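You operate a simulated robot arm through the tools that you are given. There is no shell and no other tool. Be economical: measure what you need, move in short steps, check, and stop when the job is done.

The job below is to be done with a simulated two-armed robot. You get a single attempt, and the scene is never put back.

JOB
Stop the fan, then swap the clogged green cartridge for a clean spare.
Fine: fan stop button on the booth panel; old one in the waste tub, door shut.

Only the result counts: the job must be done as asked and must still hold three seconds after the hand-in. Knocking over, shifting, dropping, spilling or breaking anything else fails it.

ROBOT AND FRAMES
Two 7-joint arms with two-finger parallel grippers on one trunk, on a base that drives. Base frame: it is fixed to the floor where the robot stands at the start and does not move with it; the origin is under the middle of the robot, x ahead of it, y to its left, z up. Units: m, degrees, N and s.
The left shoulder is at the start at [0.05, 0.187, 1.06], the right one opposite. Places, roughly: fan stop button [0.5, 0, 0.9]; filter door [0.4, 1.6, 1]; waste tub [0.2, 1.1, 0.5]; top of the spares bench [0.6, -0.6, 0.8]; charge dial [0.5, 0, 1]; powder dial [0.5, -0.1, 1]; air dial [0.5, -0.3, 1]; green air valve [0.5, -1.2, 0.6]; red air valve [0.5, -1.6, 0.6]; wand switch [0.5, -0.2, 0.9]; light switch [0.5, -0.3, 0.9]; nozzles switch [0.5, 3.2, 1.3]; fan on button [0.5, 3.1, 1.4]; fan start button [0.5, 0.1, 0.9]; fan off button [0.5, 3.1, 1.3]; purge button [0.5, -0.1, 0.9]. Payload 3.43 kg a hand.
The TCP of each hand is the grasp point between the finger pads, 0.03 m short of the fingertips. In the tool frame z runs along the fingers and y along their closing line. Largest opening 0.094 m; finger width 0.028, thickness 0.01; the body of the gripper, 0.05 by 0.096 m, starts 0.055 m behind the TCP.
Orientation is told as [roll, pitch, yaw] about the base's x, y, z axes, in that order, counted from this pose: with the fingers straight down and closing along the base's y, the tool's x points along the base's -x, its y along +y and its z along -z.

CONTROLS
- The arms move only by the tool nudge_tool. It takes "left_increments", "right_increments" or both (then of equal length, played together; a hand with none holds still); each is a list of rows, each a list of 7 numbers: the shift along the tool's x, y, z in cm, then the turn, a rotation vector about the tool's x, y, z in degrees, then the finger opening in cm, from 0 to 9.4. In form: [[dx, dy, dz, wx, wy, wz, fingers], ...]. A call has 1 to 12 rows; each row shifts and turns the commanded pose from where the row before left it, along the tool's axes as they then stand. Each row takes 0.2 s and may step no farther than 0.05 m and 8.6 degrees from the row before; otherwise, or with a gripper value out of range, the whole call is refused. Where a pose cannot be reached the arm comes as near as it can. A force on the tool above 90 N (or 10 N above the force at the start of the call, whichever is more), or a blocked arm, ends the call early, and 0.2 s more pass. Each finger travels about 0.153 m/s and halts on what it meets, pressing with about 38 N; the grip force reading is that of the motor and also rises with nothing between the fingers. The clock runs only during rows and for 0.2 s after the last one: add rows that do not move to give the fingers time. The reply holds the time, the measured pose of the TCP, the force on the tool along the base axes, the opening and the grip force, in the units named above and with some noise.
- Cameras (640 x 400 px; columns grow to the right, rows downward): "scene" is now at [0.1514, -0.0033, 1.2399]; the picture's right is [-0.04, -1.00, 0.00], its down [-0.40, 0.02, -0.92] and it looks along [0.92, -0.04, -0.40] (base axes); focal length 216 px, centre (320, 200). "left" rides on the left gripper at [0.076, -0.014, -0.103] in its tool frame; the picture's right is [0.18, 0.98, 0.00], its down [-0.75, 0.14, -0.64] and it looks along [-0.63, 0.12, 0.77] (tool axes); focal length 243 px, centre (320, 200). "right" rides on the right gripper at [0.076, 0.014, -0.102] in its tool frame; the picture's right is [-0.18, 0.98, 0.00], its down [-0.75, -0.14, -0.64] and it looks along [-0.63, -0.12, 0.77] (tool axes); focal length 243 px, centre (320, 200). There is no depth. A picture from a camera that has moved, and an enlarged one, comes with that camera's place and axes in the base frame and with its lens.
- grab_frame(camera): a new picture of that camera. No time passes.
- raise_lower(by): slides the trunk up (or, below 0, down) by that many m; the arms and the scene camera ride with it, the base frame stays. It gives what a move gives, with no picture.
- drive_base(legs): drives the robot by 1 to 6 legs, each [ahead, left, turn to the left] in m, m and degrees, along the robot's own axes; the way and the turn of a leg run together, so that a leg with both is an arc; at most 1.5 m and 180 degrees a leg. The arms and the cameras ride along, it lands a little off, and it stops where it bumps. It gives what a move gives.
- head_to(pan, tilt): turns the head with the scene camera to pan (to the left, within 80 degrees either way) and tilt (down, from -29 to 69), counted from straight ahead of the robot. It gives what a move gives.
- inspect(camera, box): a new picture of the part [left, top, right, bottom] of that camera's present view, enlarged. No time passes.
- job_done(): hands the job in; it is judged then, once.

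Go step by step. Nothing tells you exact positions but the pictures and the camera data: compare them with the known pose of the tool, close in by small moves and look again before you grip or let go. The budget is 120 turns and 92 pictures, counting those below and the enlarged ones. Unless the task says otherwise, let go and move clear before handing in, and close with one line.

The tools are called as a command line: name --argument value ..., lists and objects as JSON in quotes. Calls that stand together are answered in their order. nudge_tool: Moves the arms, as the interface text tells. Its arguments: {"type":"object","properties":{"left_increments":{"type":"array","items":{"type":"array","items":{"type":"number"}}},"right_increments":{"type":"array","items":{"type":"array","items":{"type":"number"}}}},"required":[]} The other tools are called the same way: raise_lower (by) slides the trunk up or down; drive_base (legs) drives the base; head_to (pan, tilt) turns the head that bears the scene camera; grab_frame (camera) takes a picture; inspect (camera, box) takes an enlarged picture of a part of a camera's view; job_done () hands the job in.

At the start:

```text
t: 0.0
left_tool_pos: [0.3414, 0.0034, 1.1197]
left_tcp_rot: [-0.1, -0.1, 0.0]
left_contact_force: [0.1, 0.2, 0.2]
left_opening: 0.0939
left_grasp_force: 0.1
right_tool_pos: [0.4201, -0.3815, 0.9901]
right_tcp_rot: [0.0, 0.0, 0.0]
right_contact_force: [0.0, -0.1, 0.3]
right_opening: 0.0937
right_grasp_force: 0.1
trunk travel left (down, up): [-0.275, 0.157]
robot x, y, heading: [-0.0023, -0.0014, -0.1]
head pan, tilt: [-2.3, 23.6]
```

scene: 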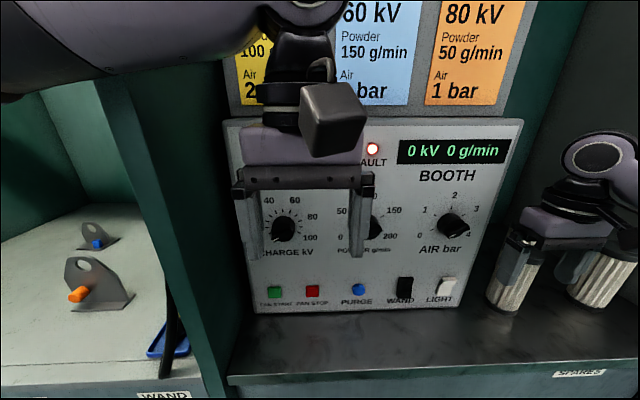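
right: 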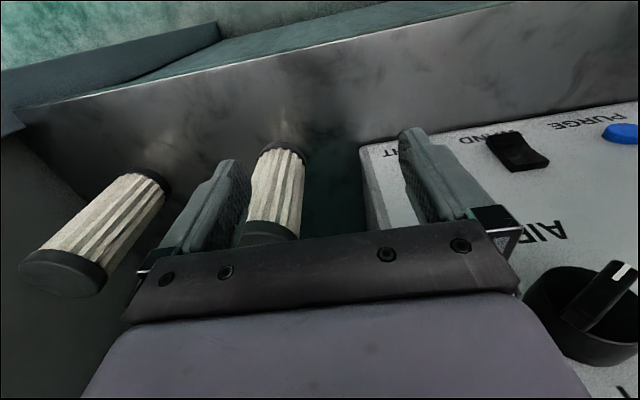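
left: 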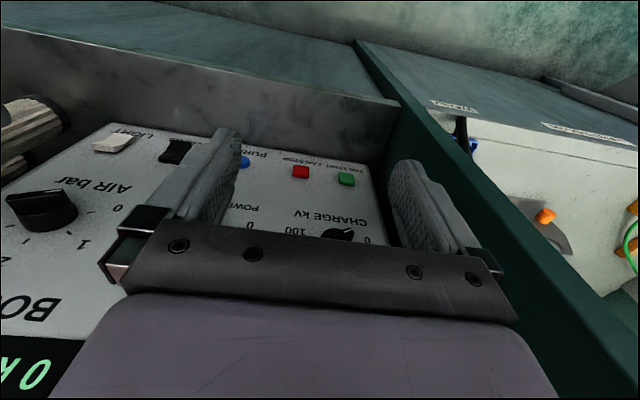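

I see the booth panel with the red FAN STOP button near [0.5, 0, 0.88], and the spare cartridges on the bench to the right. I'll look closely at the panel, then look left to find the filter door and the waste tub.

inspect --camera "scene" --box '[220, 230, 480, 400]'

head_to --pan 70 --tilt 20

grab_frame --camera "scene"

```text
2.35 times, centred on (350, 315) of scene
camera zoom: at [0.1514, -0.0033, 1.2399], right [-0.04, -1.0, 0.0], down [-0.4, 0.02, -0.92], along [0.92, -0.04, -0.4], focal length 508 px, centre (249, -71)
```

zoom: 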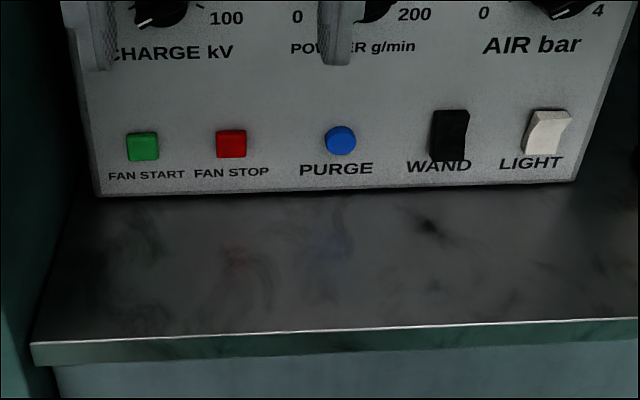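

```text
t: 1.4
left_tool_pos: [0.3418, 0.004, 1.1185]
left_tcp_rot: [-0.2, -0.1, 0.2]
left_contact_force: [0.4, 0.1, -0.2]
left_opening: 0.094
left_grasp_force: 0.1
right_tool_pos: [0.4191, -0.3819, 0.99]
right_tcp_rot: [0.0, 0.0, -0.1]
right_contact_force: [-0.1, 0.2, 0.3]
right_opening: 0.0943
right_grasp_force: 0.1
trunk travel left (down, up): [-0.275, 0.157]
robot x, y, heading: [0.0008, -0.0018, -0.1]
head pan, tilt: [70.0, 20.0]
```

```text
87 pictures are left
camera scene: at [0.0909, 0.0879, 1.2458], right [0.94, -0.34, 0.0], down [-0.12, -0.32, -0.94], along [0.32, 0.88, -0.34], focal length 216 px, centre (320, 200)
```

scene: 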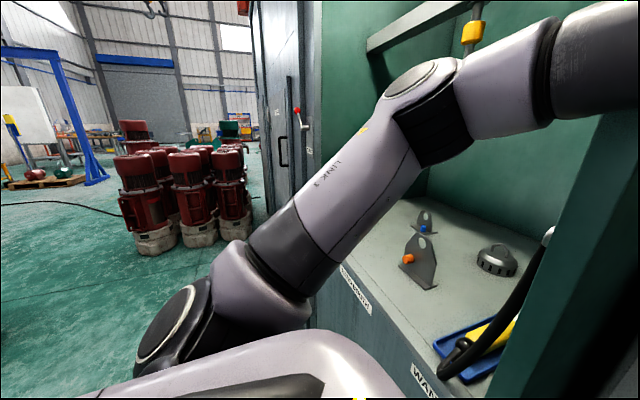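

The red button triangulates to about [0.483, -0.002, 0.893]. I'll close the left fingers, pitch them forward about 60° and check the pose.

nudge_tool --left_increments '[[0, 0, 0, 0, -8.5, 0, 6], [0, 0, 0, 0, -8.5, 0, 3], [0, 0, 0, 0, -8.5, 0, 0], [0, 0, 0, 0, -8.5, 0, 0], [0, 0, 0, 0, -8.5, 0, 0], [0, 0, 0, 0, -8.5, 0, 0], [0, -0.5, 0, 0, -8.5, 0, 0]]'

head_to --pan 0 --tilt 30

```text
t: 3.1
left_tool_pos: [0.3776, 0.005, 1.1412]
left_tcp_rot: [-10.0, -56.0, 16.9]
left_contact_force: [0.3, 0.1, 0.6]
left_opening: 0.0
left_grasp_force: 32.7
right_tool_pos: [0.4199, -0.381, 0.9893]
right_tcp_rot: [0.0, 0.0, -0.1]
right_contact_force: [0.3, 0.6, 0.1]
right_opening: 0.0941
right_grasp_force: 0.1
trunk travel left (down, up): [-0.275, 0.157]
robot x, y, heading: [-0.0006, -0.0008, -0.2]
head pan, tilt: [70.0, 20.0]
stopped in row 7 (left hand): the arm was blocked; the commanded pose is now the measured one
```

```text
t: 4.5
left_tool_pos: [0.3799, 0.0063, 1.1347]
left_tcp_rot: [-8.6, -55.6, 16.2]
left_contact_force: [-0.9, -1.0, -0.1]
left_opening: 0.0
left_grasp_force: 32.6
right_tool_pos: [0.4206, -0.3826, 0.9906]
right_tcp_rot: [0.1, -0.1, 0.0]
right_contact_force: [-0.2, -0.1, 0.4]
right_opening: 0.0939
right_grasp_force: 0.1
trunk travel left (down, up): [-0.275, 0.157]
robot x, y, heading: [0.0029, -0.001, 0.2]
head pan, tilt: [0.0, 30.0]
```

The rotation stopped a little short, apparently at an arm limit, but the pitch is good enough. I'll lower straight down in front of the panel.

nudge_tool --left_increments '[[3.6, 0.44, 1.74, 0, 0, 0, 0], [3.6, 0.44, 1.74, 0, 0, 0, 0], [3.6, 0.44, 1.74, 0, 0, 0, 0], [3.6, 0.44, 1.74, 0, 0, 0, 0], [3.6, 0.44, 1.74, 0, 0, 0, 0], [0, 0, 0, 0, 0, 0, 0]]'

grab_frame --camera "scene"

grab_frame --camera "left"

```text
t: 5.9
left_tool_pos: [0.3482, 0.0044, 0.9415]
left_tcp_rot: [-10.0, -56.0, 16.7]
left_contact_force: [-0.2, 0.2, 0.5]
left_opening: 0.0
left_grasp_force: 32.6
right_tool_pos: [0.4206, -0.3824, 0.9909]
right_tcp_rot: [0.1, 0.0, 0.0]
right_contact_force: [0.2, 0.0, -0.1]
right_opening: 0.0939
right_grasp_force: 0.1
trunk travel left (down, up): [-0.275, 0.157]
robot x, y, heading: [0.0002, 0.0013, 0.0]
head pan, tilt: [0.0, 30.0]
```

```text
86 pictures are left
camera scene: at [0.1495, 0.0004, 1.2297], right [0.0, -1.0, 0.0], down [-0.5, 0.0, -0.87], along [0.87, 0.0, -0.5], focal length 216 px, centre (320, 200)
```

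scene: 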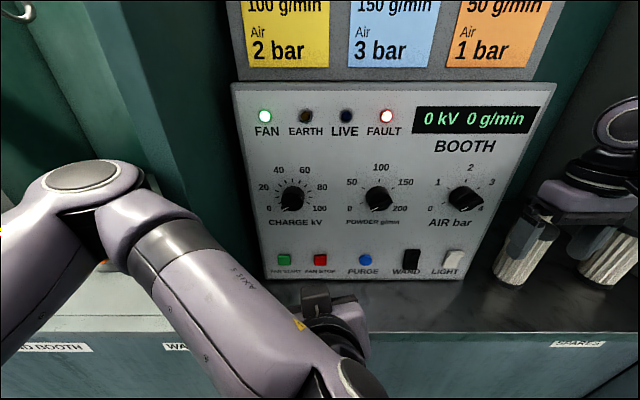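

```text
85 pictures are left
camera left: at [0.223, -0.028, 0.9368], right [-0.24, 0.94, -0.25], down [-0.15, 0.22, 0.96], along [0.96, 0.27, 0.09], focal length 243 px, centre (320, 200)
```

left: 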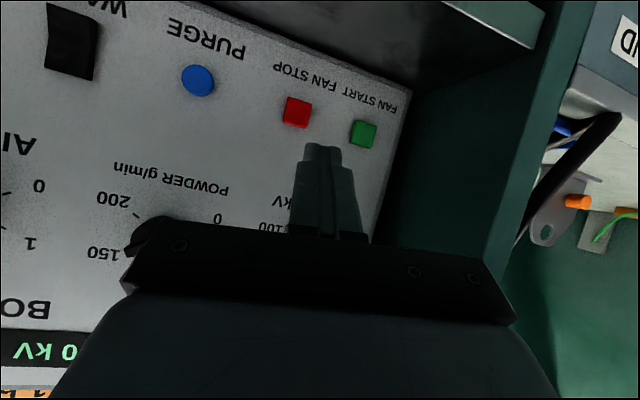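

The FAN lamp is lit, so it will show whether the press worked. The button is straight along the finger axis, so I'll approach it to about 2 cm.

nudge_tool --left_increments '[[0, -0.54, 3.2, 0, 0, 0, 0], [0, -0.54, 3.2, 0, 0, 0, 0], [0, -0.54, 3.2, 0, 0, 0, 0], [0, 0, 0, 0, 0, 0, 0]]'

grab_frame --camera "left"

inspect --camera "scene" --box '[220, 90, 420, 300]'

```text
t: 6.9
left_tool_pos: [0.4319, -0.0063, 0.8903]
left_tcp_rot: [-10.0, -56.0, 16.7]
left_contact_force: [0.1, -0.4, -0.1]
left_opening: 0.0
left_grasp_force: 32.7
right_tool_pos: [0.4207, -0.3821, 0.99]
right_tcp_rot: [0.0, 0.0, 0.1]
right_contact_force: [0.2, -0.7, 0.0]
right_opening: 0.0942
right_grasp_force: 0.0
trunk travel left (down, up): [-0.275, 0.157]
robot x, y, heading: [-0.0023, 0.0041, 0.0]
head pan, tilt: [0.0, 30.0]
```

```text
84 pictures are left
camera left: at [0.3056, -0.0394, 0.8867], right [-0.24, 0.94, -0.25], down [-0.15, 0.21, 0.96], along [0.96, 0.27, 0.09], focal length 243 px, centre (320, 200)
```

left: 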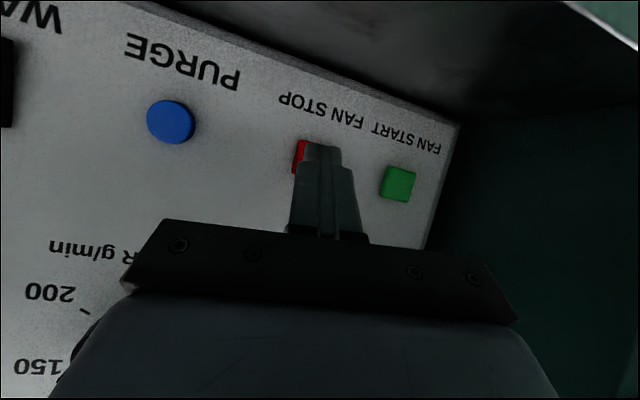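

```text
1.90 times, centred on (320, 195) of scene
camera zoom: at [0.1495, 0.0004, 1.2297], right [0.0, -1.0, 0.0], down [-0.5, 0.0, -0.87], along [0.87, 0.0, -0.5], focal length 411 px, centre (320, 210)
```

zoom: 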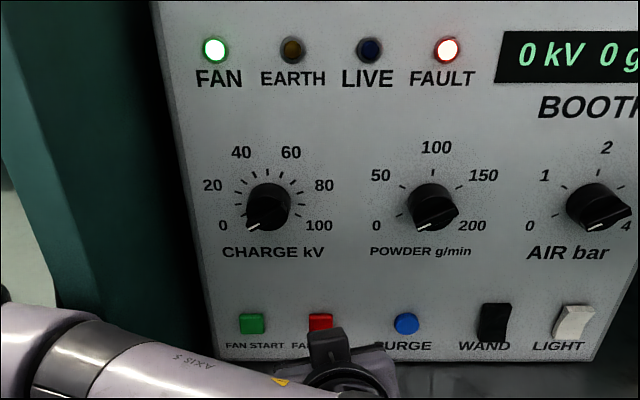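

The fingertip is just in front of the red button and lined up with it. I'll press forward in small steps.

nudge_tool --left_increments '[[-0.43, -0.06, 0.9, 0, 0, 0, 0], [-0.43, -0.06, 0.9, 0, 0, 0, 0], [-0.43, -0.06, 0.9, 0, 0, 0, 0], [-0.43, -0.06, 0.9, 0, 0, 0, 0]]'

inspect --camera "scene" --box '[220, 90, 420, 300]'

```text
t: 7.9
left_tool_pos: [0.467, -0.0051, 0.8871]
left_tcp_rot: [-10.2, -56.0, 16.7]
left_contact_force: [-19.3, -1.9, 7.9]
left_opening: 0.0001
left_grasp_force: 33.3
right_tool_pos: [0.4178, -0.3818, 0.9935]
right_tcp_rot: [0.0, -0.2, 0.0]
right_contact_force: [0.2, -0.1, -0.9]
right_opening: 0.0941
right_grasp_force: 0.1
trunk travel left (down, up): [-0.275, 0.157]
robot x, y, heading: [0.0016, 0.0002, 0.0]
head pan, tilt: [0.0, 30.0]
```

```text
1.90 times, centred on (320, 195) of scene
camera zoom: at [0.1459, 0.0003, 1.2304], right [0.0, -1.0, 0.0], down [-0.5, 0.0, -0.87], along [0.87, 0.0, -0.5], focal length 411 px, centre (320, 210)
```

zoom: 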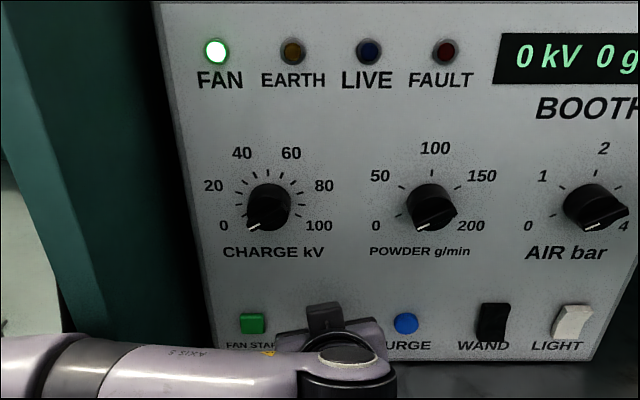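

I have contact at about 19 N, but the FAN lamp is still lit. I'll push a little further.

nudge_tool --left_increments '[[-0.3, 0, 0.5, 0, 0, 0, 0], [-0.3, 0, 0.5, 0, 0, 0, 0], [0, 0, 0, 0, 0, 0, 0]]'

inspect --camera "scene" --box '[220, 90, 420, 300]'

```text
t: 8.7
left_tool_pos: [0.4685, -0.004, 0.8867]
left_tcp_rot: [-9.9, -55.7, 15.7]
left_contact_force: [-83.0, 12.6, 10.9]
left_opening: 0.0
left_grasp_force: 32.9
right_tool_pos: [0.414, -0.3803, 0.9943]
right_tcp_rot: [-0.1, -0.5, 0.0]
right_contact_force: [-0.4, 0.3, 1.1]
right_opening: 0.094
right_grasp_force: 0.1
trunk travel left (down, up): [-0.275, 0.157]
robot x, y, heading: [-0.0029, 0.0013, 0.3]
head pan, tilt: [0.0, 30.0]
```

```text
1.90 times, centred on (320, 195) of scene
camera zoom: at [0.1404, 0.0017, 1.231], right [0.0, -1.0, 0.0], down [-0.49, 0.0, -0.87], along [0.87, 0.0, -0.49], focal length 411 px, centre (320, 210)
```

zoom: 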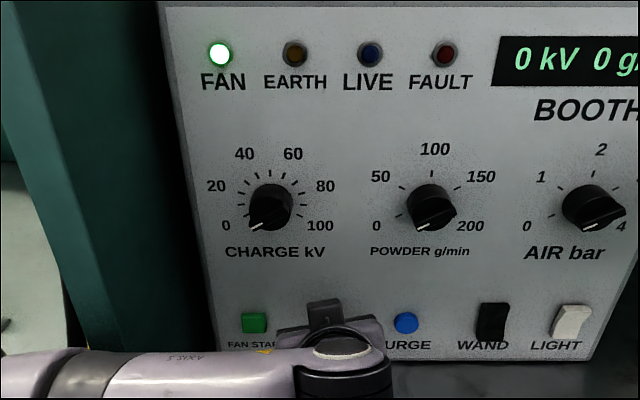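

The force reached 83 N with no further travel, so the button is bottomed or I'm on the panel. I'll back off and see how the lamps read.

nudge_tool --left_increments '[[0.6, 0, -1.0, 0, 0, 0, 0], [1.0, 0, -1.8, 0, 0, 0, 0], [1.0, 0, -1.8, 0, 0, 0, 0], [0, 0, 0, 0, 0, 0, 0]]'

inspect --camera "scene" --box '[220, 90, 420, 300]'

grab_frame --camera "left"

```text
t: 9.7
left_tool_pos: [0.4288, -0.0075, 0.8887]
left_tcp_rot: [-10.0, -56.0, 16.9]
left_contact_force: [0.2, -1.1, -0.2]
left_opening: 0.0004
left_grasp_force: 32.9
right_tool_pos: [0.4206, -0.3824, 0.9906]
right_tcp_rot: [0.0, 0.0, 0.1]
right_contact_force: [-0.3, 0.8, 0.9]
right_opening: 0.0938
right_grasp_force: 0.1
trunk travel left (down, up): [-0.275, 0.157]
robot x, y, heading: [0.001, -0.0017, -0.1]
head pan, tilt: [0.0, 30.0]
```

```text
1.90 times, centred on (320, 195) of scene
camera zoom: at [0.1495, 0.0004, 1.2297], right [0.0, -1.0, 0.0], down [-0.5, 0.0, -0.87], along [0.87, 0.0, -0.5], focal length 411 px, centre (320, 210)
```

zoom: 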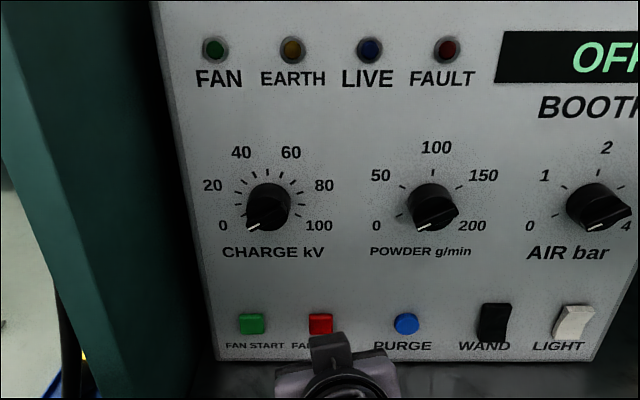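

```text
79 pictures are left
camera left: at [0.3034, -0.0411, 0.8834], right [-0.25, 0.94, -0.25], down [-0.15, 0.21, 0.96], along [0.96, 0.27, 0.09], focal length 243 px, centre (320, 200)
```

left: 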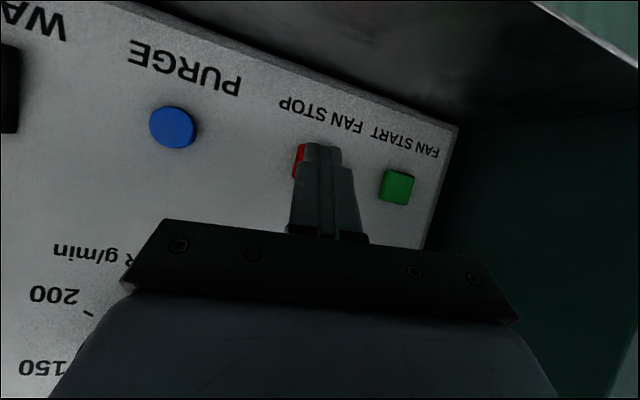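

The display shows OFF and the FAN lamp is out. Next I'll retract the left arm up and back, then survey the spares and the left side.

nudge_tool --left_increments '[[0, 0, -4, 0, 0, 0, 0], [0, 0, -4, 0, 0, 0, 0], [0, 0, -4, 0, 0, 0, 3], [0, 0, 0, 0, 8, 0, 6], [0, 0, 0, 0, 8, 0, 9], [0, 0, 0, 0, 8, 0, 9], [0, 0, 0, 0, 8, 0, 9], [0, 0, 0, 0, 8, 0, 9], [0, 0, 0, 0, 8, 0, 9], [0, 0, 0, 0, 8, 0, 9]]'

head_to --pan -40 --tilt 30

grab_frame --camera "scene"

grab_frame --camera "right"

```text
t: 11.9
left_tool_pos: [0.3155, -0.0224, 0.9651]
left_tcp_rot: [-5.7, -1.9, 7.7]
left_contact_force: [-0.3, -0.7, -1.1]
left_opening: 0.0898
left_grasp_force: 0.1
right_tool_pos: [0.4075, -0.3854, 0.995]
right_tcp_rot: [0.2, -1.0, 0.0]
right_contact_force: [-0.2, 0.2, -0.4]
right_opening: 0.094
right_grasp_force: 0.1
trunk travel left (down, up): [-0.275, 0.157]
robot x, y, heading: [-0.0013, -0.0024, -0.3]
head pan, tilt: [0.0, 30.0]
```

```text
t: 13.0
left_tool_pos: [0.3151, -0.0226, 0.9633]
left_tcp_rot: [-5.6, -2.1, 7.6]
left_contact_force: [0.3, 0.3, -0.3]
left_opening: 0.0902
left_grasp_force: 0.0
right_tool_pos: [0.4076, -0.3851, 0.9961]
right_tcp_rot: [0.3, -1.1, -0.1]
right_contact_force: [-0.1, 0.1, -0.1]
right_opening: 0.0939
right_grasp_force: 0.1
trunk travel left (down, up): [-0.275, 0.157]
robot x, y, heading: [-0.0016, 0.0007, -0.1]
head pan, tilt: [-40.0, 30.0]
```

```text
78 pictures are left
camera scene: at [0.1113, -0.0624, 1.2317], right [-0.64, -0.77, -0.02], down [-0.37, 0.33, -0.87], along [0.67, -0.55, -0.49], focal length 216 px, centre (320, 200)
```

scene: 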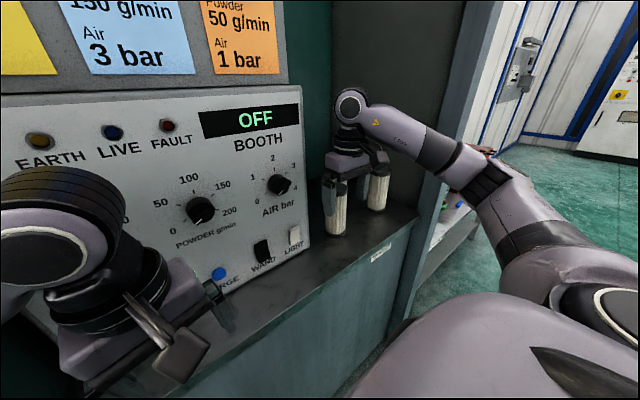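

```text
77 pictures are left
camera right: at [0.3315, -0.3711, 1.0972], right [0.18, 0.98, 0.01], down [0.74, -0.14, 0.65], along [0.64, -0.11, -0.76], focal length 243 px, centre (320, 200)
```

right: 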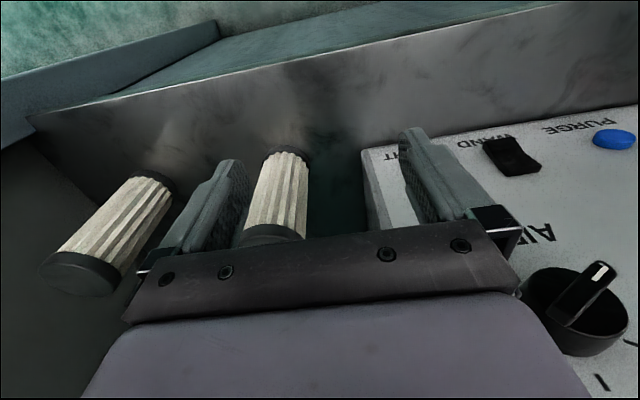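

I see two spares standing on the bench near the right hand. I'll enlarge them and check whether both are clean.

inspect --camera "right" --box '[20, 120, 340, 320]'

inspect --camera "scene" --box '[290, 130, 450, 270]'

```text
2.00 times, centred on (180, 220) of right
camera zoom: at [0.3315, -0.3711, 1.0972], right [0.18, 0.98, 0.01], down [0.74, -0.14, 0.65], along [0.64, -0.11, -0.76], focal length 485 px, centre (600, 160)
```

zoom: 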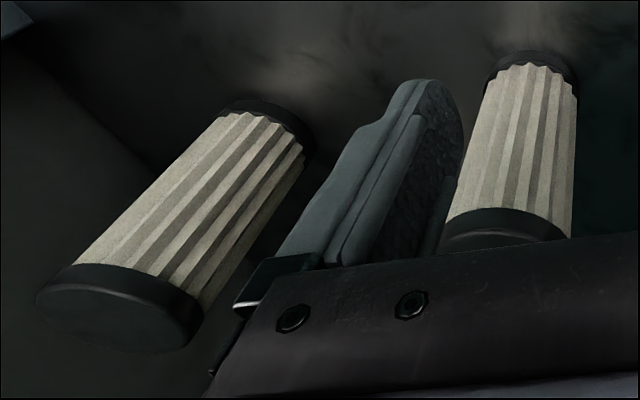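

```text
2.86 times, centred on (370, 200) of scene
camera zoom: at [0.1113, -0.0624, 1.2317], right [-0.64, -0.77, -0.02], down [-0.37, 0.33, -0.87], along [0.67, -0.55, -0.49], focal length 617 px, centre (177, 200)
```

zoom: 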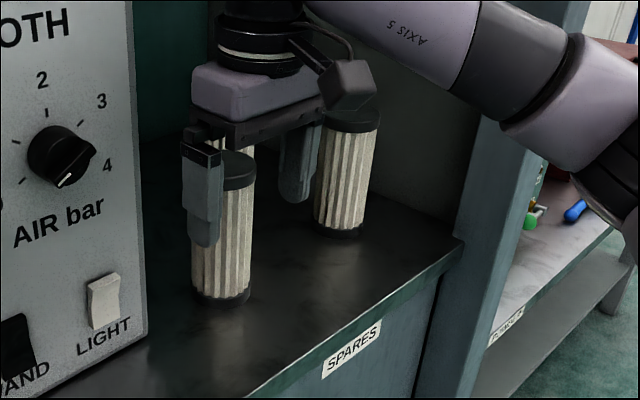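

Both spares look clean. I'll back off and drive left to see the filter door and tub before choosing a grasp.

drive_base --legs '[[-0.3, 0, 0], [0, 0.9, 0]]'

head_to --pan 30 --tilt 25

grab_frame --camera "scene"

```text
t: 19.4
left_tool_pos: [0.0287, 0.8897, 0.9541]
left_tcp_rot: [-5.5, -0.5, 8.2]
left_contact_force: [-0.1, -0.5, -0.1]
left_opening: 0.0901
left_grasp_force: 0.0
right_tool_pos: [0.1176, 0.5262, 0.9896]
right_tcp_rot: [0.1, 0.0, -0.4]
right_contact_force: [-0.4, -0.4, 0.4]
right_opening: 0.0937
right_grasp_force: 0.0
trunk travel left (down, up): [-0.275, 0.157]
robot x, y, heading: [-0.3045, 0.9078, -0.3]
head pan, tilt: [-40.0, 30.0]
```

```text
t: 20.9
left_tool_pos: [0.0287, 0.891, 0.9538]
left_tcp_rot: [-5.5, -0.4, 8.2]
left_contact_force: [-0.7, -1.0, -0.3]
left_opening: 0.0902
left_grasp_force: 0.0
right_tool_pos: [0.1171, 0.5256, 0.99]
right_tcp_rot: [0.0, 0.0, -0.4]
right_contact_force: [-0.1, 0.0, 0.5]
right_opening: 0.0938
right_grasp_force: 0.2
trunk travel left (down, up): [-0.275, 0.157]
robot x, y, heading: [-0.3007, 0.9107, -0.4]
head pan, tilt: [30.0, 25.0]
```

```text
74 pictures are left
camera scene: at [-0.1622, 0.9563, 1.2377], right [0.49, -0.87, 0.0], down [-0.37, -0.21, -0.91], along [0.79, 0.45, -0.42], focal length 216 px, centre (320, 200)
```

scene: 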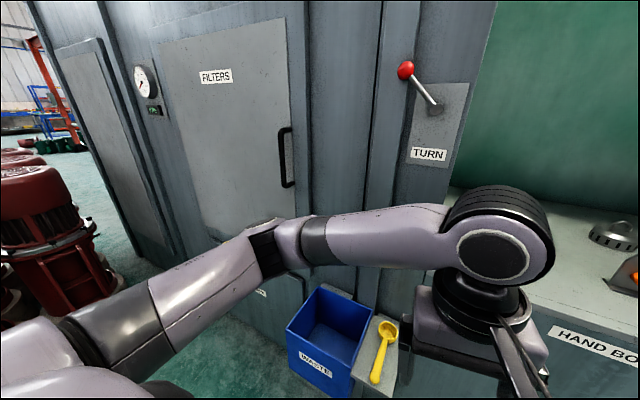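

I can see the FILTERS door with a vertical black handle on its right edge and hinges on the left, and the blue WASTE tub with a yellow scoop on a shelf beside it. I'll drive left to put the handle ahead of the left shoulder and triangulate it.

drive_base --legs '[[0, 0.35, 0]]'

head_to --pan 15 --tilt 20

grab_frame --camera "scene"

grab_frame --camera "left"

```text
t: 23.1
left_tool_pos: [0.03, 1.2468, 0.9549]
left_tcp_rot: [-5.6, -0.4, 8.3]
left_contact_force: [-0.7, 0.2, 0.1]
left_opening: 0.09
left_grasp_force: 0.0
right_tool_pos: [0.1205, 0.8822, 0.9887]
right_tcp_rot: [0.0, -0.1, -0.3]
right_contact_force: [-0.3, 0.0, 1.2]
right_opening: 0.0941
right_grasp_force: 0.1
trunk travel left (down, up): [-0.275, 0.157]
robot x, y, heading: [-0.3, 1.2661, -0.2]
head pan, tilt: [30.0, 25.0]
```

```text
t: 23.9
left_tool_pos: [0.0307, 1.2472, 0.9543]
left_tcp_rot: [-5.4, -0.4, 8.3]
left_contact_force: [-0.5, -0.3, 0.9]
left_opening: 0.09
left_grasp_force: 0.1
right_tool_pos: [0.1182, 0.882, 0.989]
right_tcp_rot: [0.0, 0.0, -0.3]
right_contact_force: [0.9, -0.8, 0.0]
right_opening: 0.0939
right_grasp_force: 0.0
trunk travel left (down, up): [-0.275, 0.157]
robot x, y, heading: [-0.2976, 1.2646, -0.4]
head pan, tilt: [15.0, 20.0]
```

```text
73 pictures are left
camera scene: at [-0.1503, 1.2899, 1.2457], right [0.25, -0.97, 0.0], down [-0.33, -0.09, -0.94], along [0.91, 0.24, -0.34], focal length 216 px, centre (320, 200)
```

scene: 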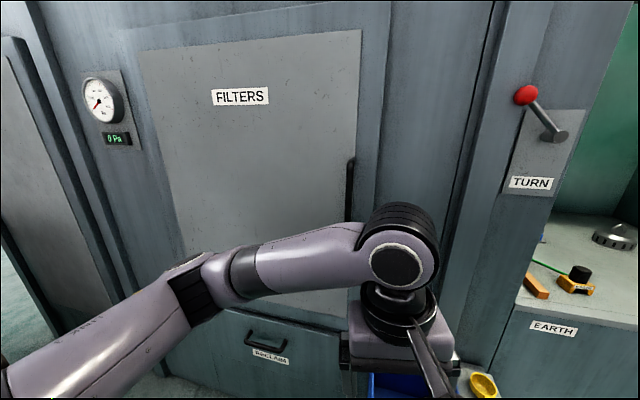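

```text
72 pictures are left
camera left: at [-0.0454, 1.233, 1.0583], right [-0.32, 0.94, -0.1], down [0.71, 0.31, 0.63], along [0.62, 0.13, -0.77], focal length 243 px, centre (320, 200)
```

left: 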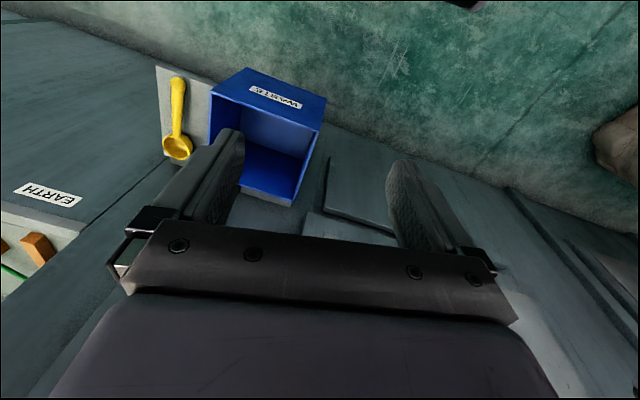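

The handle bar sits near [0.345, 1.35], with z from 0.99 to 1.165, and the door spans roughly y 1.34–1.92. I'll level the left hand, move it forward, and start turning it to point at the door.

nudge_tool --left_increments '[[0, 2.5, -3, -2.75, 0.2, 4.15, 9.4], [0, 2.5, -3, -2.75, 0.2, 4.15, 9.4], [-4, 1.5, -1, 0, 0, 0, 9.4], [-4, 1.5, -1, 0, 0, 0, 9.4], [-3, 1.5, -1, 0, 0, 0, 9.4], [0, 0, 0, 0, -8.5, 0, 9.4], [0, 0, 0, 0, -8.5, 0, 9.4], [0, 0, 0, 0, -8.5, 0, 9.4], [0, 0, 0, 0, -8.5, 0, 9.4], [0, 0, 0, 0, -8.5, 0, 9.4], [0, 0, 0, 0, -8.5, 0, 9.4], [0, 0, 0, 0, 0, 0, 9.4]]'

```text
t: 26.5
left_tool_pos: [0.1356, 1.3455, 1.0429]
left_tcp_rot: [0.0, -51.5, 0.0]
left_contact_force: [-0.5, 0.2, -0.1]
left_opening: 0.094
left_grasp_force: 0.0
right_tool_pos: [0.1201, 0.8822, 0.9906]
right_tcp_rot: [0.0, 0.1, -0.3]
right_contact_force: [0.0, -0.3, 0.4]
right_opening: 0.094
right_grasp_force: 0.1
trunk travel left (down, up): [-0.275, 0.157]
robot x, y, heading: [-0.3003, 1.2631, -0.2]
head pan, tilt: [15.0, 20.0]
```

The turn is going well. I'll finish pitching to horizontal and then look with the left camera.

nudge_tool --left_increments '[[0, 0, 0, 0, -8.5, 0, 9.4], [0, 0, 0, 0, -8.5, 0, 9.4], [0, 0, 0, 0, -8.5, 0, 9.4], [0, 0, 0, 0, -8.5, 0, 9.4], [0, 0, 0, 0, -4.5, 0, 9.4], [-3, 0, 0, 0, 0, 0, 9.4], [0, 0, 0, 0, 0, 0, 9.4]]'

grab_frame --camera "left"

grab_frame --camera "scene"

```text
t: 28.1
left_tool_pos: [0.135, 1.3475, 1.0724]
left_tcp_rot: [25.0, -90.0, -25.1]
left_contact_force: [-0.1, 0.1, 0.2]
left_opening: 0.0938
left_grasp_force: 0.0
right_tool_pos: [0.1198, 0.8814, 0.9906]
right_tcp_rot: [0.0, -0.1, -0.4]
right_contact_force: [1.0, 0.1, -0.6]
right_opening: 0.0941
right_grasp_force: 0.0
trunk travel left (down, up): [-0.275, 0.157]
robot x, y, heading: [-0.3003, 1.2651, -0.3]
head pan, tilt: [15.0, 20.0]
```

```text
71 pictures are left
camera left: at [0.0303, 1.3337, 0.9973], right [0.0, 0.98, -0.18], down [-0.64, 0.14, 0.75], along [0.77, 0.12, 0.63], focal length 243 px, centre (320, 200)
```

left: 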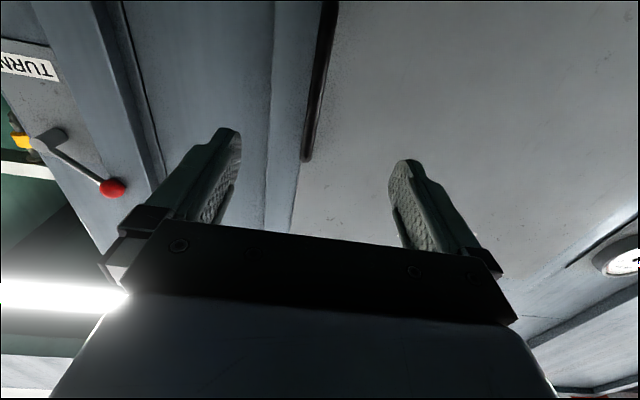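

```text
70 pictures are left
camera scene: at [-0.1503, 1.2899, 1.2458], right [0.25, -0.97, 0.0], down [-0.33, -0.09, -0.94], along [0.91, 0.24, -0.34], focal length 216 px, centre (320, 200)
```

scene: 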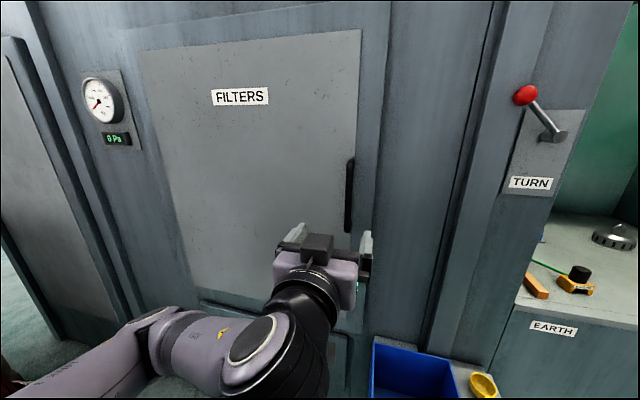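

The hand is level and aligned with the handle at y≈1.348, and the bar is at x≈0.33. I'll advance with the fingers open and check.

nudge_tool --left_increments '[[0, 0, 4.2, 0, 0, 0, 9.4], [0, 0, 4.2, 0, 0, 0, 9.4], [0, 0, 4.2, 0, 0, 0, 9.4], [0, 0, 4.2, 0, 0, 0, 9.4], [0, 0, 0, 0, 0, 0, 9.4]]'

grab_frame --camera "left"

grab_frame --camera "scene"

```text
t: 29.3
left_tool_pos: [0.3033, 1.3459, 1.0694]
left_tcp_rot: [23.9, -89.9, -23.9]
left_contact_force: [0.5, 0.7, -0.1]
left_opening: 0.0938
left_grasp_force: 0.0
right_tool_pos: [0.1184, 0.882, 0.99]
right_tcp_rot: [-0.1, 0.0, -0.2]
right_contact_force: [0.3, -0.4, -0.2]
right_opening: 0.0941
right_grasp_force: 0.0
trunk travel left (down, up): [-0.275, 0.157]
robot x, y, heading: [-0.3011, 1.2644, -0.3]
head pan, tilt: [15.0, 20.0]
```

```text
69 pictures are left
camera left: at [0.2005, 1.3333, 0.9937], right [0.0, 0.98, -0.18], down [-0.64, 0.14, 0.76], along [0.77, 0.12, 0.63], focal length 243 px, centre (320, 200)
```

left: 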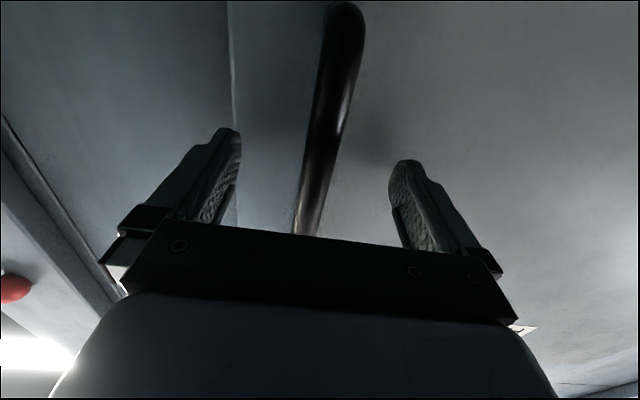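

```text
68 pictures are left
camera scene: at [-0.1502, 1.2899, 1.2458], right [0.25, -0.97, 0.0], down [-0.33, -0.09, -0.94], along [0.91, 0.24, -0.34], focal length 216 px, centre (320, 200)
```

scene: 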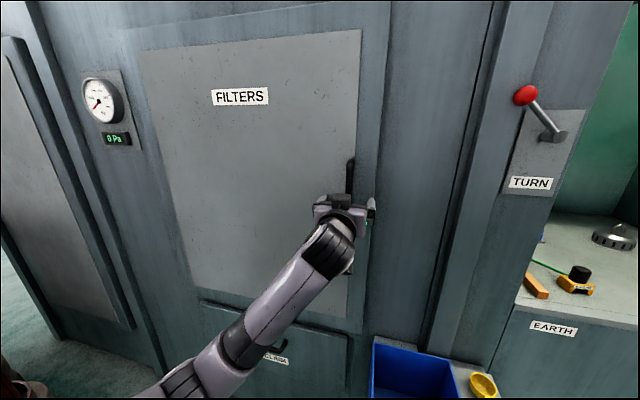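

The bar lies squarely between the fingers. I'll advance 2.5 cm more and close on it.

nudge_tool --left_increments '[[0, 0, 1.2, 0, 0, 0, 9.4], [0, 0, 1.3, 0, 0, 0, 9.4], [0, 0, 0, 0, 0, 0, 6], [0, 0, 0, 0, 0, 0, 3], [0, 0, 0, 0, 0, 0, 0], [0, 0, 0, 0, 0, 0, 0], [0, 0, 0, 0, 0, 0, 0]]'

grab_frame --camera "left"

```text
t: 30.9
left_tool_pos: [0.3208, 1.3435, 1.0759]
left_tcp_rot: [176.4, -89.5, -176.9]
left_contact_force: [-59.4, -7.3, -2.6]
left_opening: 0.0203
left_grasp_force: 45.3
right_tool_pos: [0.115, 0.8823, 0.9931]
right_tcp_rot: [0.1, -0.4, -0.4]
right_contact_force: [0.5, -0.1, 0.1]
right_opening: 0.0942
right_grasp_force: 0.1
trunk travel left (down, up): [-0.275, 0.157]
robot x, y, heading: [-0.3002, 1.2683, -0.3]
head pan, tilt: [15.0, 20.0]
```

```text
67 pictures are left
camera left: at [0.2175, 1.3309, 0.9997], right [0.01, 0.98, -0.18], down [-0.65, 0.15, 0.75], along [0.76, 0.11, 0.64], focal length 243 px, centre (320, 200)
```

left: 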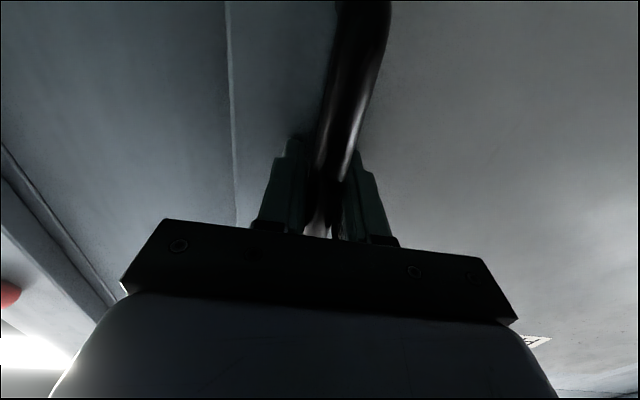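

The bar is gripped and the fingertips touch the door face at x≈0.351. I'll pull the door open along an arc about the hinge near y≈1.88, turning the hand with it.

nudge_tool --left_increments '[[0, 0.06, -2.8, 3, 0, 0, 0], [0, 0.06, -2.8, 3, 0, 0, 0], [0, 0.06, -2.8, 3, 0, 0, 0], [0, 0.06, -2.8, 3, 0, 0, 0], [0, 0.06, -2.8, 3, 0, 0, 0], [0, 0, 0, 0, 0, 0, 0]]'

grab_frame --camera "scene"

```text
t: 32.3
left_tool_pos: [0.1872, 1.3668, 1.0767]
left_tcp_rot: [175.7, -89.1, 169.8]
left_contact_force: [4.6, 16.5, 34.4]
left_opening: 0.0203
left_grasp_force: 44.8
right_tool_pos: [0.119, 0.8842, 0.9914]
right_tcp_rot: [-0.1, -0.1, -0.4]
right_contact_force: [-0.4, -0.1, 0.0]
right_opening: 0.094
right_grasp_force: 0.0
trunk travel left (down, up): [-0.275, 0.157]
robot x, y, heading: [-0.3006, 1.265, -0.1]
head pan, tilt: [15.0, 20.0]
```

```text
66 pictures are left
camera scene: at [-0.1521, 1.2915, 1.2462], right [0.25, -0.97, 0.0], down [-0.33, -0.09, -0.94], along [0.91, 0.24, -0.34], focal length 216 px, centre (320, 200)
```

scene: 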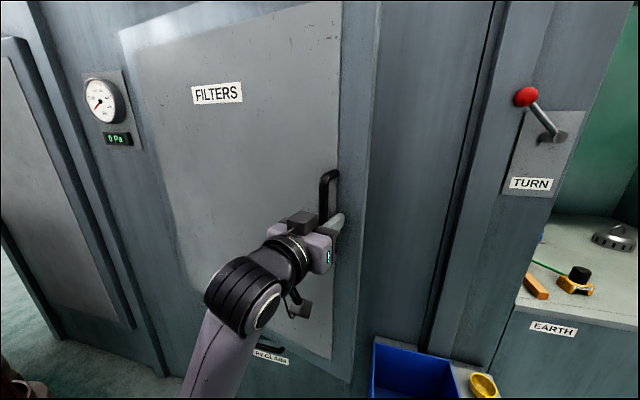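

The door is open about 15°. Before arcing the base around the hinge to open it further, I'll check that the left side is clear.

head_to --pan 78 --tilt 30

grab_frame --camera "scene"

```text
t: 33.6
left_tool_pos: [0.1875, 1.3671, 1.0758]
left_tcp_rot: [-176.6, -89.1, 162.1]
left_contact_force: [6.1, 17.8, 32.9]
left_opening: 0.0201
left_grasp_force: 45.1
right_tool_pos: [0.1186, 0.8833, 0.9912]
right_tcp_rot: [-0.2, -0.1, -0.3]
right_contact_force: [-0.1, -0.5, 1.1]
right_opening: 0.0941
right_grasp_force: 0.1
trunk travel left (down, up): [-0.275, 0.157]
robot x, y, heading: [-0.3, 1.2666, -0.4]
head pan, tilt: [78.0, 30.0]
```

```text
65 pictures are left
camera scene: at [-0.2228, 1.3562, 1.2298], right [0.98, -0.21, 0.0], down [-0.1, -0.49, -0.87], along [0.19, 0.85, -0.5], focal length 216 px, centre (320, 200)
```

scene: 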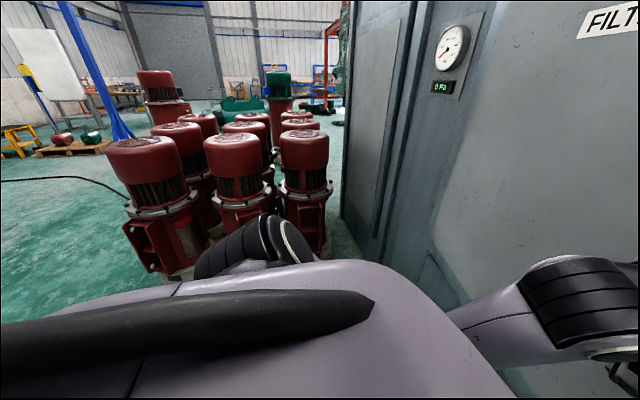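

The motors are beyond y≈2.5, so there is room. I'll arc the base about the hinge with the handle held.

drive_base --legs '[[-0.236, 0.253, -22]]'

head_to --pan 20 --tilt 25

grab_frame --camera "scene"

```text
t: 35.9
left_tool_pos: [0.0011, 1.4601, 1.0747]
left_tcp_rot: [155.7, -89.4, 166.8]
left_contact_force: [-24.5, -30.0, 24.1]
left_opening: 0.0202
left_grasp_force: 44.9
right_tool_pos: [-0.2345, 1.0408, 0.9905]
right_tcp_rot: [0.3, -0.2, -21.9]
right_contact_force: [-0.2, 0.9, -1.2]
right_opening: 0.0942
right_grasp_force: 0.0
trunk travel left (down, up): [-0.275, 0.157]
robot x, y, heading: [-0.4834, 1.5575, -21.7]
head pan, tilt: [78.0, 30.0]
```

```text
t: 37.2
left_tool_pos: [0.0023, 1.4584, 1.0741]
left_tcp_rot: [172.3, -89.4, 149.8]
left_contact_force: [-14.9, -18.3, 11.3]
left_opening: 0.0203
left_grasp_force: 44.6
right_tool_pos: [-0.2336, 1.0427, 0.9894]
right_tcp_rot: [0.2, -0.1, -21.9]
right_contact_force: [-0.2, -0.6, -0.4]
right_opening: 0.0939
right_grasp_force: 0.0
trunk travel left (down, up): [-0.275, 0.157]
robot x, y, heading: [-0.4799, 1.5562, -21.9]
head pan, tilt: [20.0, 25.0]
```

```text
64 pictures are left
camera scene: at [-0.3359, 1.5287, 1.2381], right [-0.03, -1.0, 0.0], down [-0.42, 0.02, -0.91], along [0.91, -0.03, -0.42], focal length 216 px, centre (320, 200)
```

scene: 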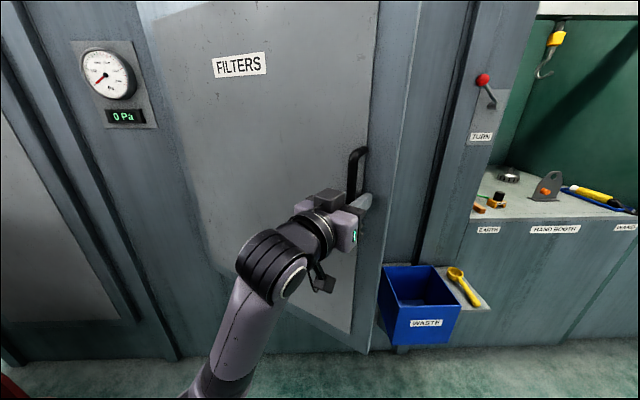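

The door is about 40° open and follows well. I'll arc a second time.

drive_base --legs '[[-0.236, 0.253, -22]]'

head_to --pan 0 --tilt 25

grab_frame --camera "scene"

```text
t: 39.4
left_tool_pos: [-0.1445, 1.6147, 1.0753]
left_tcp_rot: [133.4, -89.4, 163.5]
left_contact_force: [-72.1, -44.5, 8.2]
left_opening: 0.0213
left_grasp_force: 44.8
right_tool_pos: [-0.5081, 1.3272, 0.9874]
right_tcp_rot: [0.6, -0.2, -44.4]
right_contact_force: [-1.1, -0.3, 0.5]
right_opening: 0.0941
right_grasp_force: 0.1
trunk travel left (down, up): [-0.275, 0.157]
robot x, y, heading: [-0.5322, 1.8951, -44.2]
head pan, tilt: [20.0, 25.0]
```

```text
t: 40.3
left_tool_pos: [-0.1461, 1.6136, 1.0757]
left_tcp_rot: [172.6, -89.3, 123.2]
left_contact_force: [-29.6, -20.2, 10.9]
left_opening: 0.0202
left_grasp_force: 45.0
right_tool_pos: [-0.5046, 1.3299, 0.9892]
right_tcp_rot: [0.3, -0.2, -44.3]
right_contact_force: [0.5, -1.1, -0.1]
right_opening: 0.0939
right_grasp_force: 0.1
trunk travel left (down, up): [-0.275, 0.157]
robot x, y, heading: [-0.5335, 1.8975, -44.3]
head pan, tilt: [0.0, 25.0]
```

```text
63 pictures are left
camera scene: at [-0.4314, 1.7914, 1.2381], right [-0.7, -0.72, 0.0], down [-0.3, 0.3, -0.91], along [0.65, -0.63, -0.42], focal length 216 px, centre (320, 200)
```

scene: 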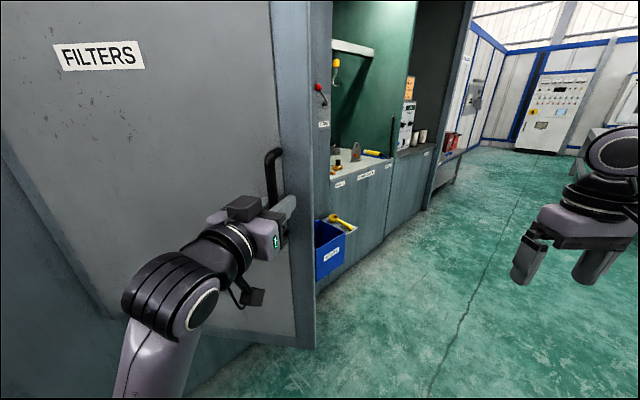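

The door is about 57° open, with the hinge refined to about (0.36, 1.95). I'll release the handle, retreat, and drive around to the front of the opening.

nudge_tool --left_increments '[[0, 0, 0, 0, 0, 0, 3], [0, 0, 0, 0, 0, 0, 6], [0, 0, 0, 0, 0, 0, 9.4], [0, 0, -3, 0, 0, 0, 9.4], [0, 0, -4, 0, 0, 0, 9.4], [0, 0, -4, 0, 0, 0, 9.4], [0, 0, -3, 0, 0, 0, 9.4], [0, 0, 0, 0, 0, 0, 9.4]]'

grab_frame --camera "scene"

```text
t: 42.1
left_tool_pos: [-0.1683, 1.6653, 1.0725]
left_tcp_rot: [-156.7, -89.4, 93.7]
left_contact_force: [0.4, -0.2, 0.4]
left_opening: 0.094
left_grasp_force: 0.1
left hand out of reach, approached as far as the arm can: row 5, 6, 7
right_tool_pos: [-0.5003, 1.3308, 0.9895]
right_tcp_rot: [0.0, 0.0, -44.3]
right_contact_force: [0.4, 0.3, -0.1]
right_opening: 0.0941
right_grasp_force: 0.1
trunk travel left (down, up): [-0.275, 0.157]
robot x, y, heading: [-0.5342, 1.8978, -44.2]
head pan, tilt: [0.0, 25.0]
```

```text
62 pictures are left
camera scene: at [-0.4268, 1.7932, 1.2377], right [-0.7, -0.72, 0.0], down [-0.3, 0.29, -0.91], along [0.65, -0.63, -0.42], focal length 216 px, centre (320, 200)
```

scene: 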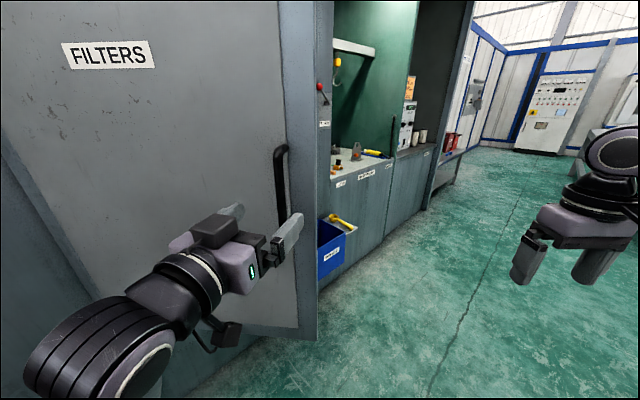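

The hand is clear of the bar. I'll back slightly, slide right away from the door, and square up.

drive_base --legs '[[-0.1, 0, 0], [0, -0.7, 0], [0, 0, 44]]'

head_to --pan 15 --tilt 10

grab_frame --camera "scene"

```text
t: 46.2
left_tool_pos: [-0.6819, 1.278, 1.0721]
left_tcp_rot: [-157.5, -89.5, 93.6]
left_contact_force: [-0.5, 0.0, 0.7]
left_opening: 0.0941
left_grasp_force: 0.1
right_tool_pos: [-1.0176, 0.9467, 0.9904]
right_tcp_rot: [-0.1, 0.1, -45.0]
right_contact_force: [-0.3, -0.6, -0.5]
right_opening: 0.0939
right_grasp_force: 0.1
trunk travel left (down, up): [-0.275, 0.157]
robot x, y, heading: [-1.0501, 1.5137, -44.7]
head pan, tilt: [0.0, 25.0]
stopped in leg 2: the robot was blocked; the commanded pose is now the measured one
```

```text
t: 46.9
left_tool_pos: [-0.6836, 1.2763, 1.073]
left_tcp_rot: [-157.8, -89.4, 94.0]
left_contact_force: [0.1, 0.2, -0.1]
left_opening: 0.0936
left_grasp_force: 0.2
right_tool_pos: [-1.017, 0.9463, 0.9905]
right_tcp_rot: [-0.1, 0.0, -45.0]
right_contact_force: [-0.4, 0.7, -0.4]
right_opening: 0.0942
right_grasp_force: 0.2
trunk travel left (down, up): [-0.275, 0.157]
robot x, y, heading: [-1.0475, 1.5132, -44.8]
head pan, tilt: [15.0, 10.0]
```

```text
61 pictures are left
camera scene: at [-0.9234, 1.4271, 1.262], right [-0.5, -0.87, 0.0], down [-0.15, 0.09, -0.98], along [0.85, -0.49, -0.17], focal length 216 px, centre (320, 200)
```

scene: 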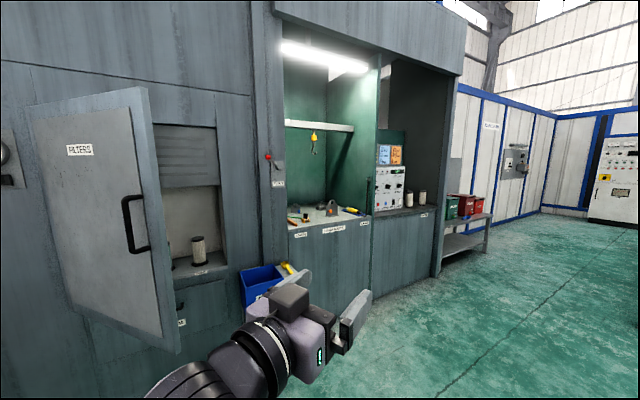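

The interior shows upright cartridges on a shelf. The base was blocked at its right or rear, so I'll look at what is there.

inspect --camera "scene" --box '[120, 100, 320, 340]'

head_to --pan -80 --tilt 40

grab_frame --camera "scene"

```text
1.67 times, centred on (220, 220) of scene
camera zoom: at [-0.9234, 1.4271, 1.262], right [-0.5, -0.87, 0.0], down [-0.15, 0.09, -0.98], along [0.85, -0.49, -0.17], focal length 360 px, centre (487, 167)
```

zoom: 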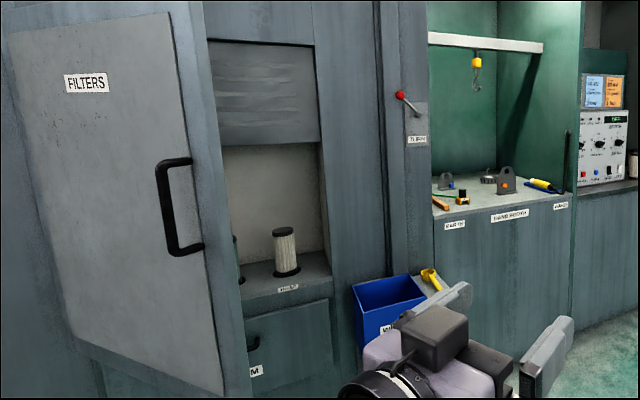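

```text
t: 48.6
left_tool_pos: [-0.6829, 1.2788, 1.0741]
left_tcp_rot: [-158.4, -89.6, 94.6]
left_contact_force: [-0.7, 0.2, -0.2]
left_opening: 0.0939
left_grasp_force: 0.1
right_tool_pos: [-1.0181, 0.9455, 0.9903]
right_tcp_rot: [-0.1, 0.0, -45.1]
right_contact_force: [0.2, 0.0, 0.9]
right_opening: 0.0939
right_grasp_force: 0.2
trunk travel left (down, up): [-0.275, 0.157]
robot x, y, heading: [-1.0444, 1.5095, -45.1]
head pan, tilt: [-80.0, 40.0]
```

```text
59 pictures are left
camera scene: at [-1.0525, 1.4035, 1.2144], right [-0.82, 0.57, 0.0], down [0.37, 0.53, -0.77], along [-0.44, -0.63, -0.64], focal length 216 px, centre (320, 200)
```

scene: 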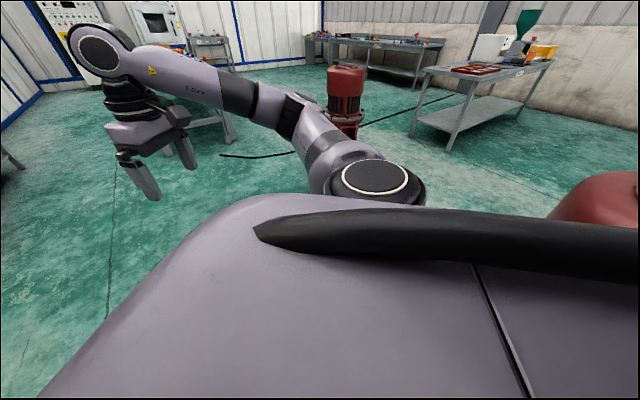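

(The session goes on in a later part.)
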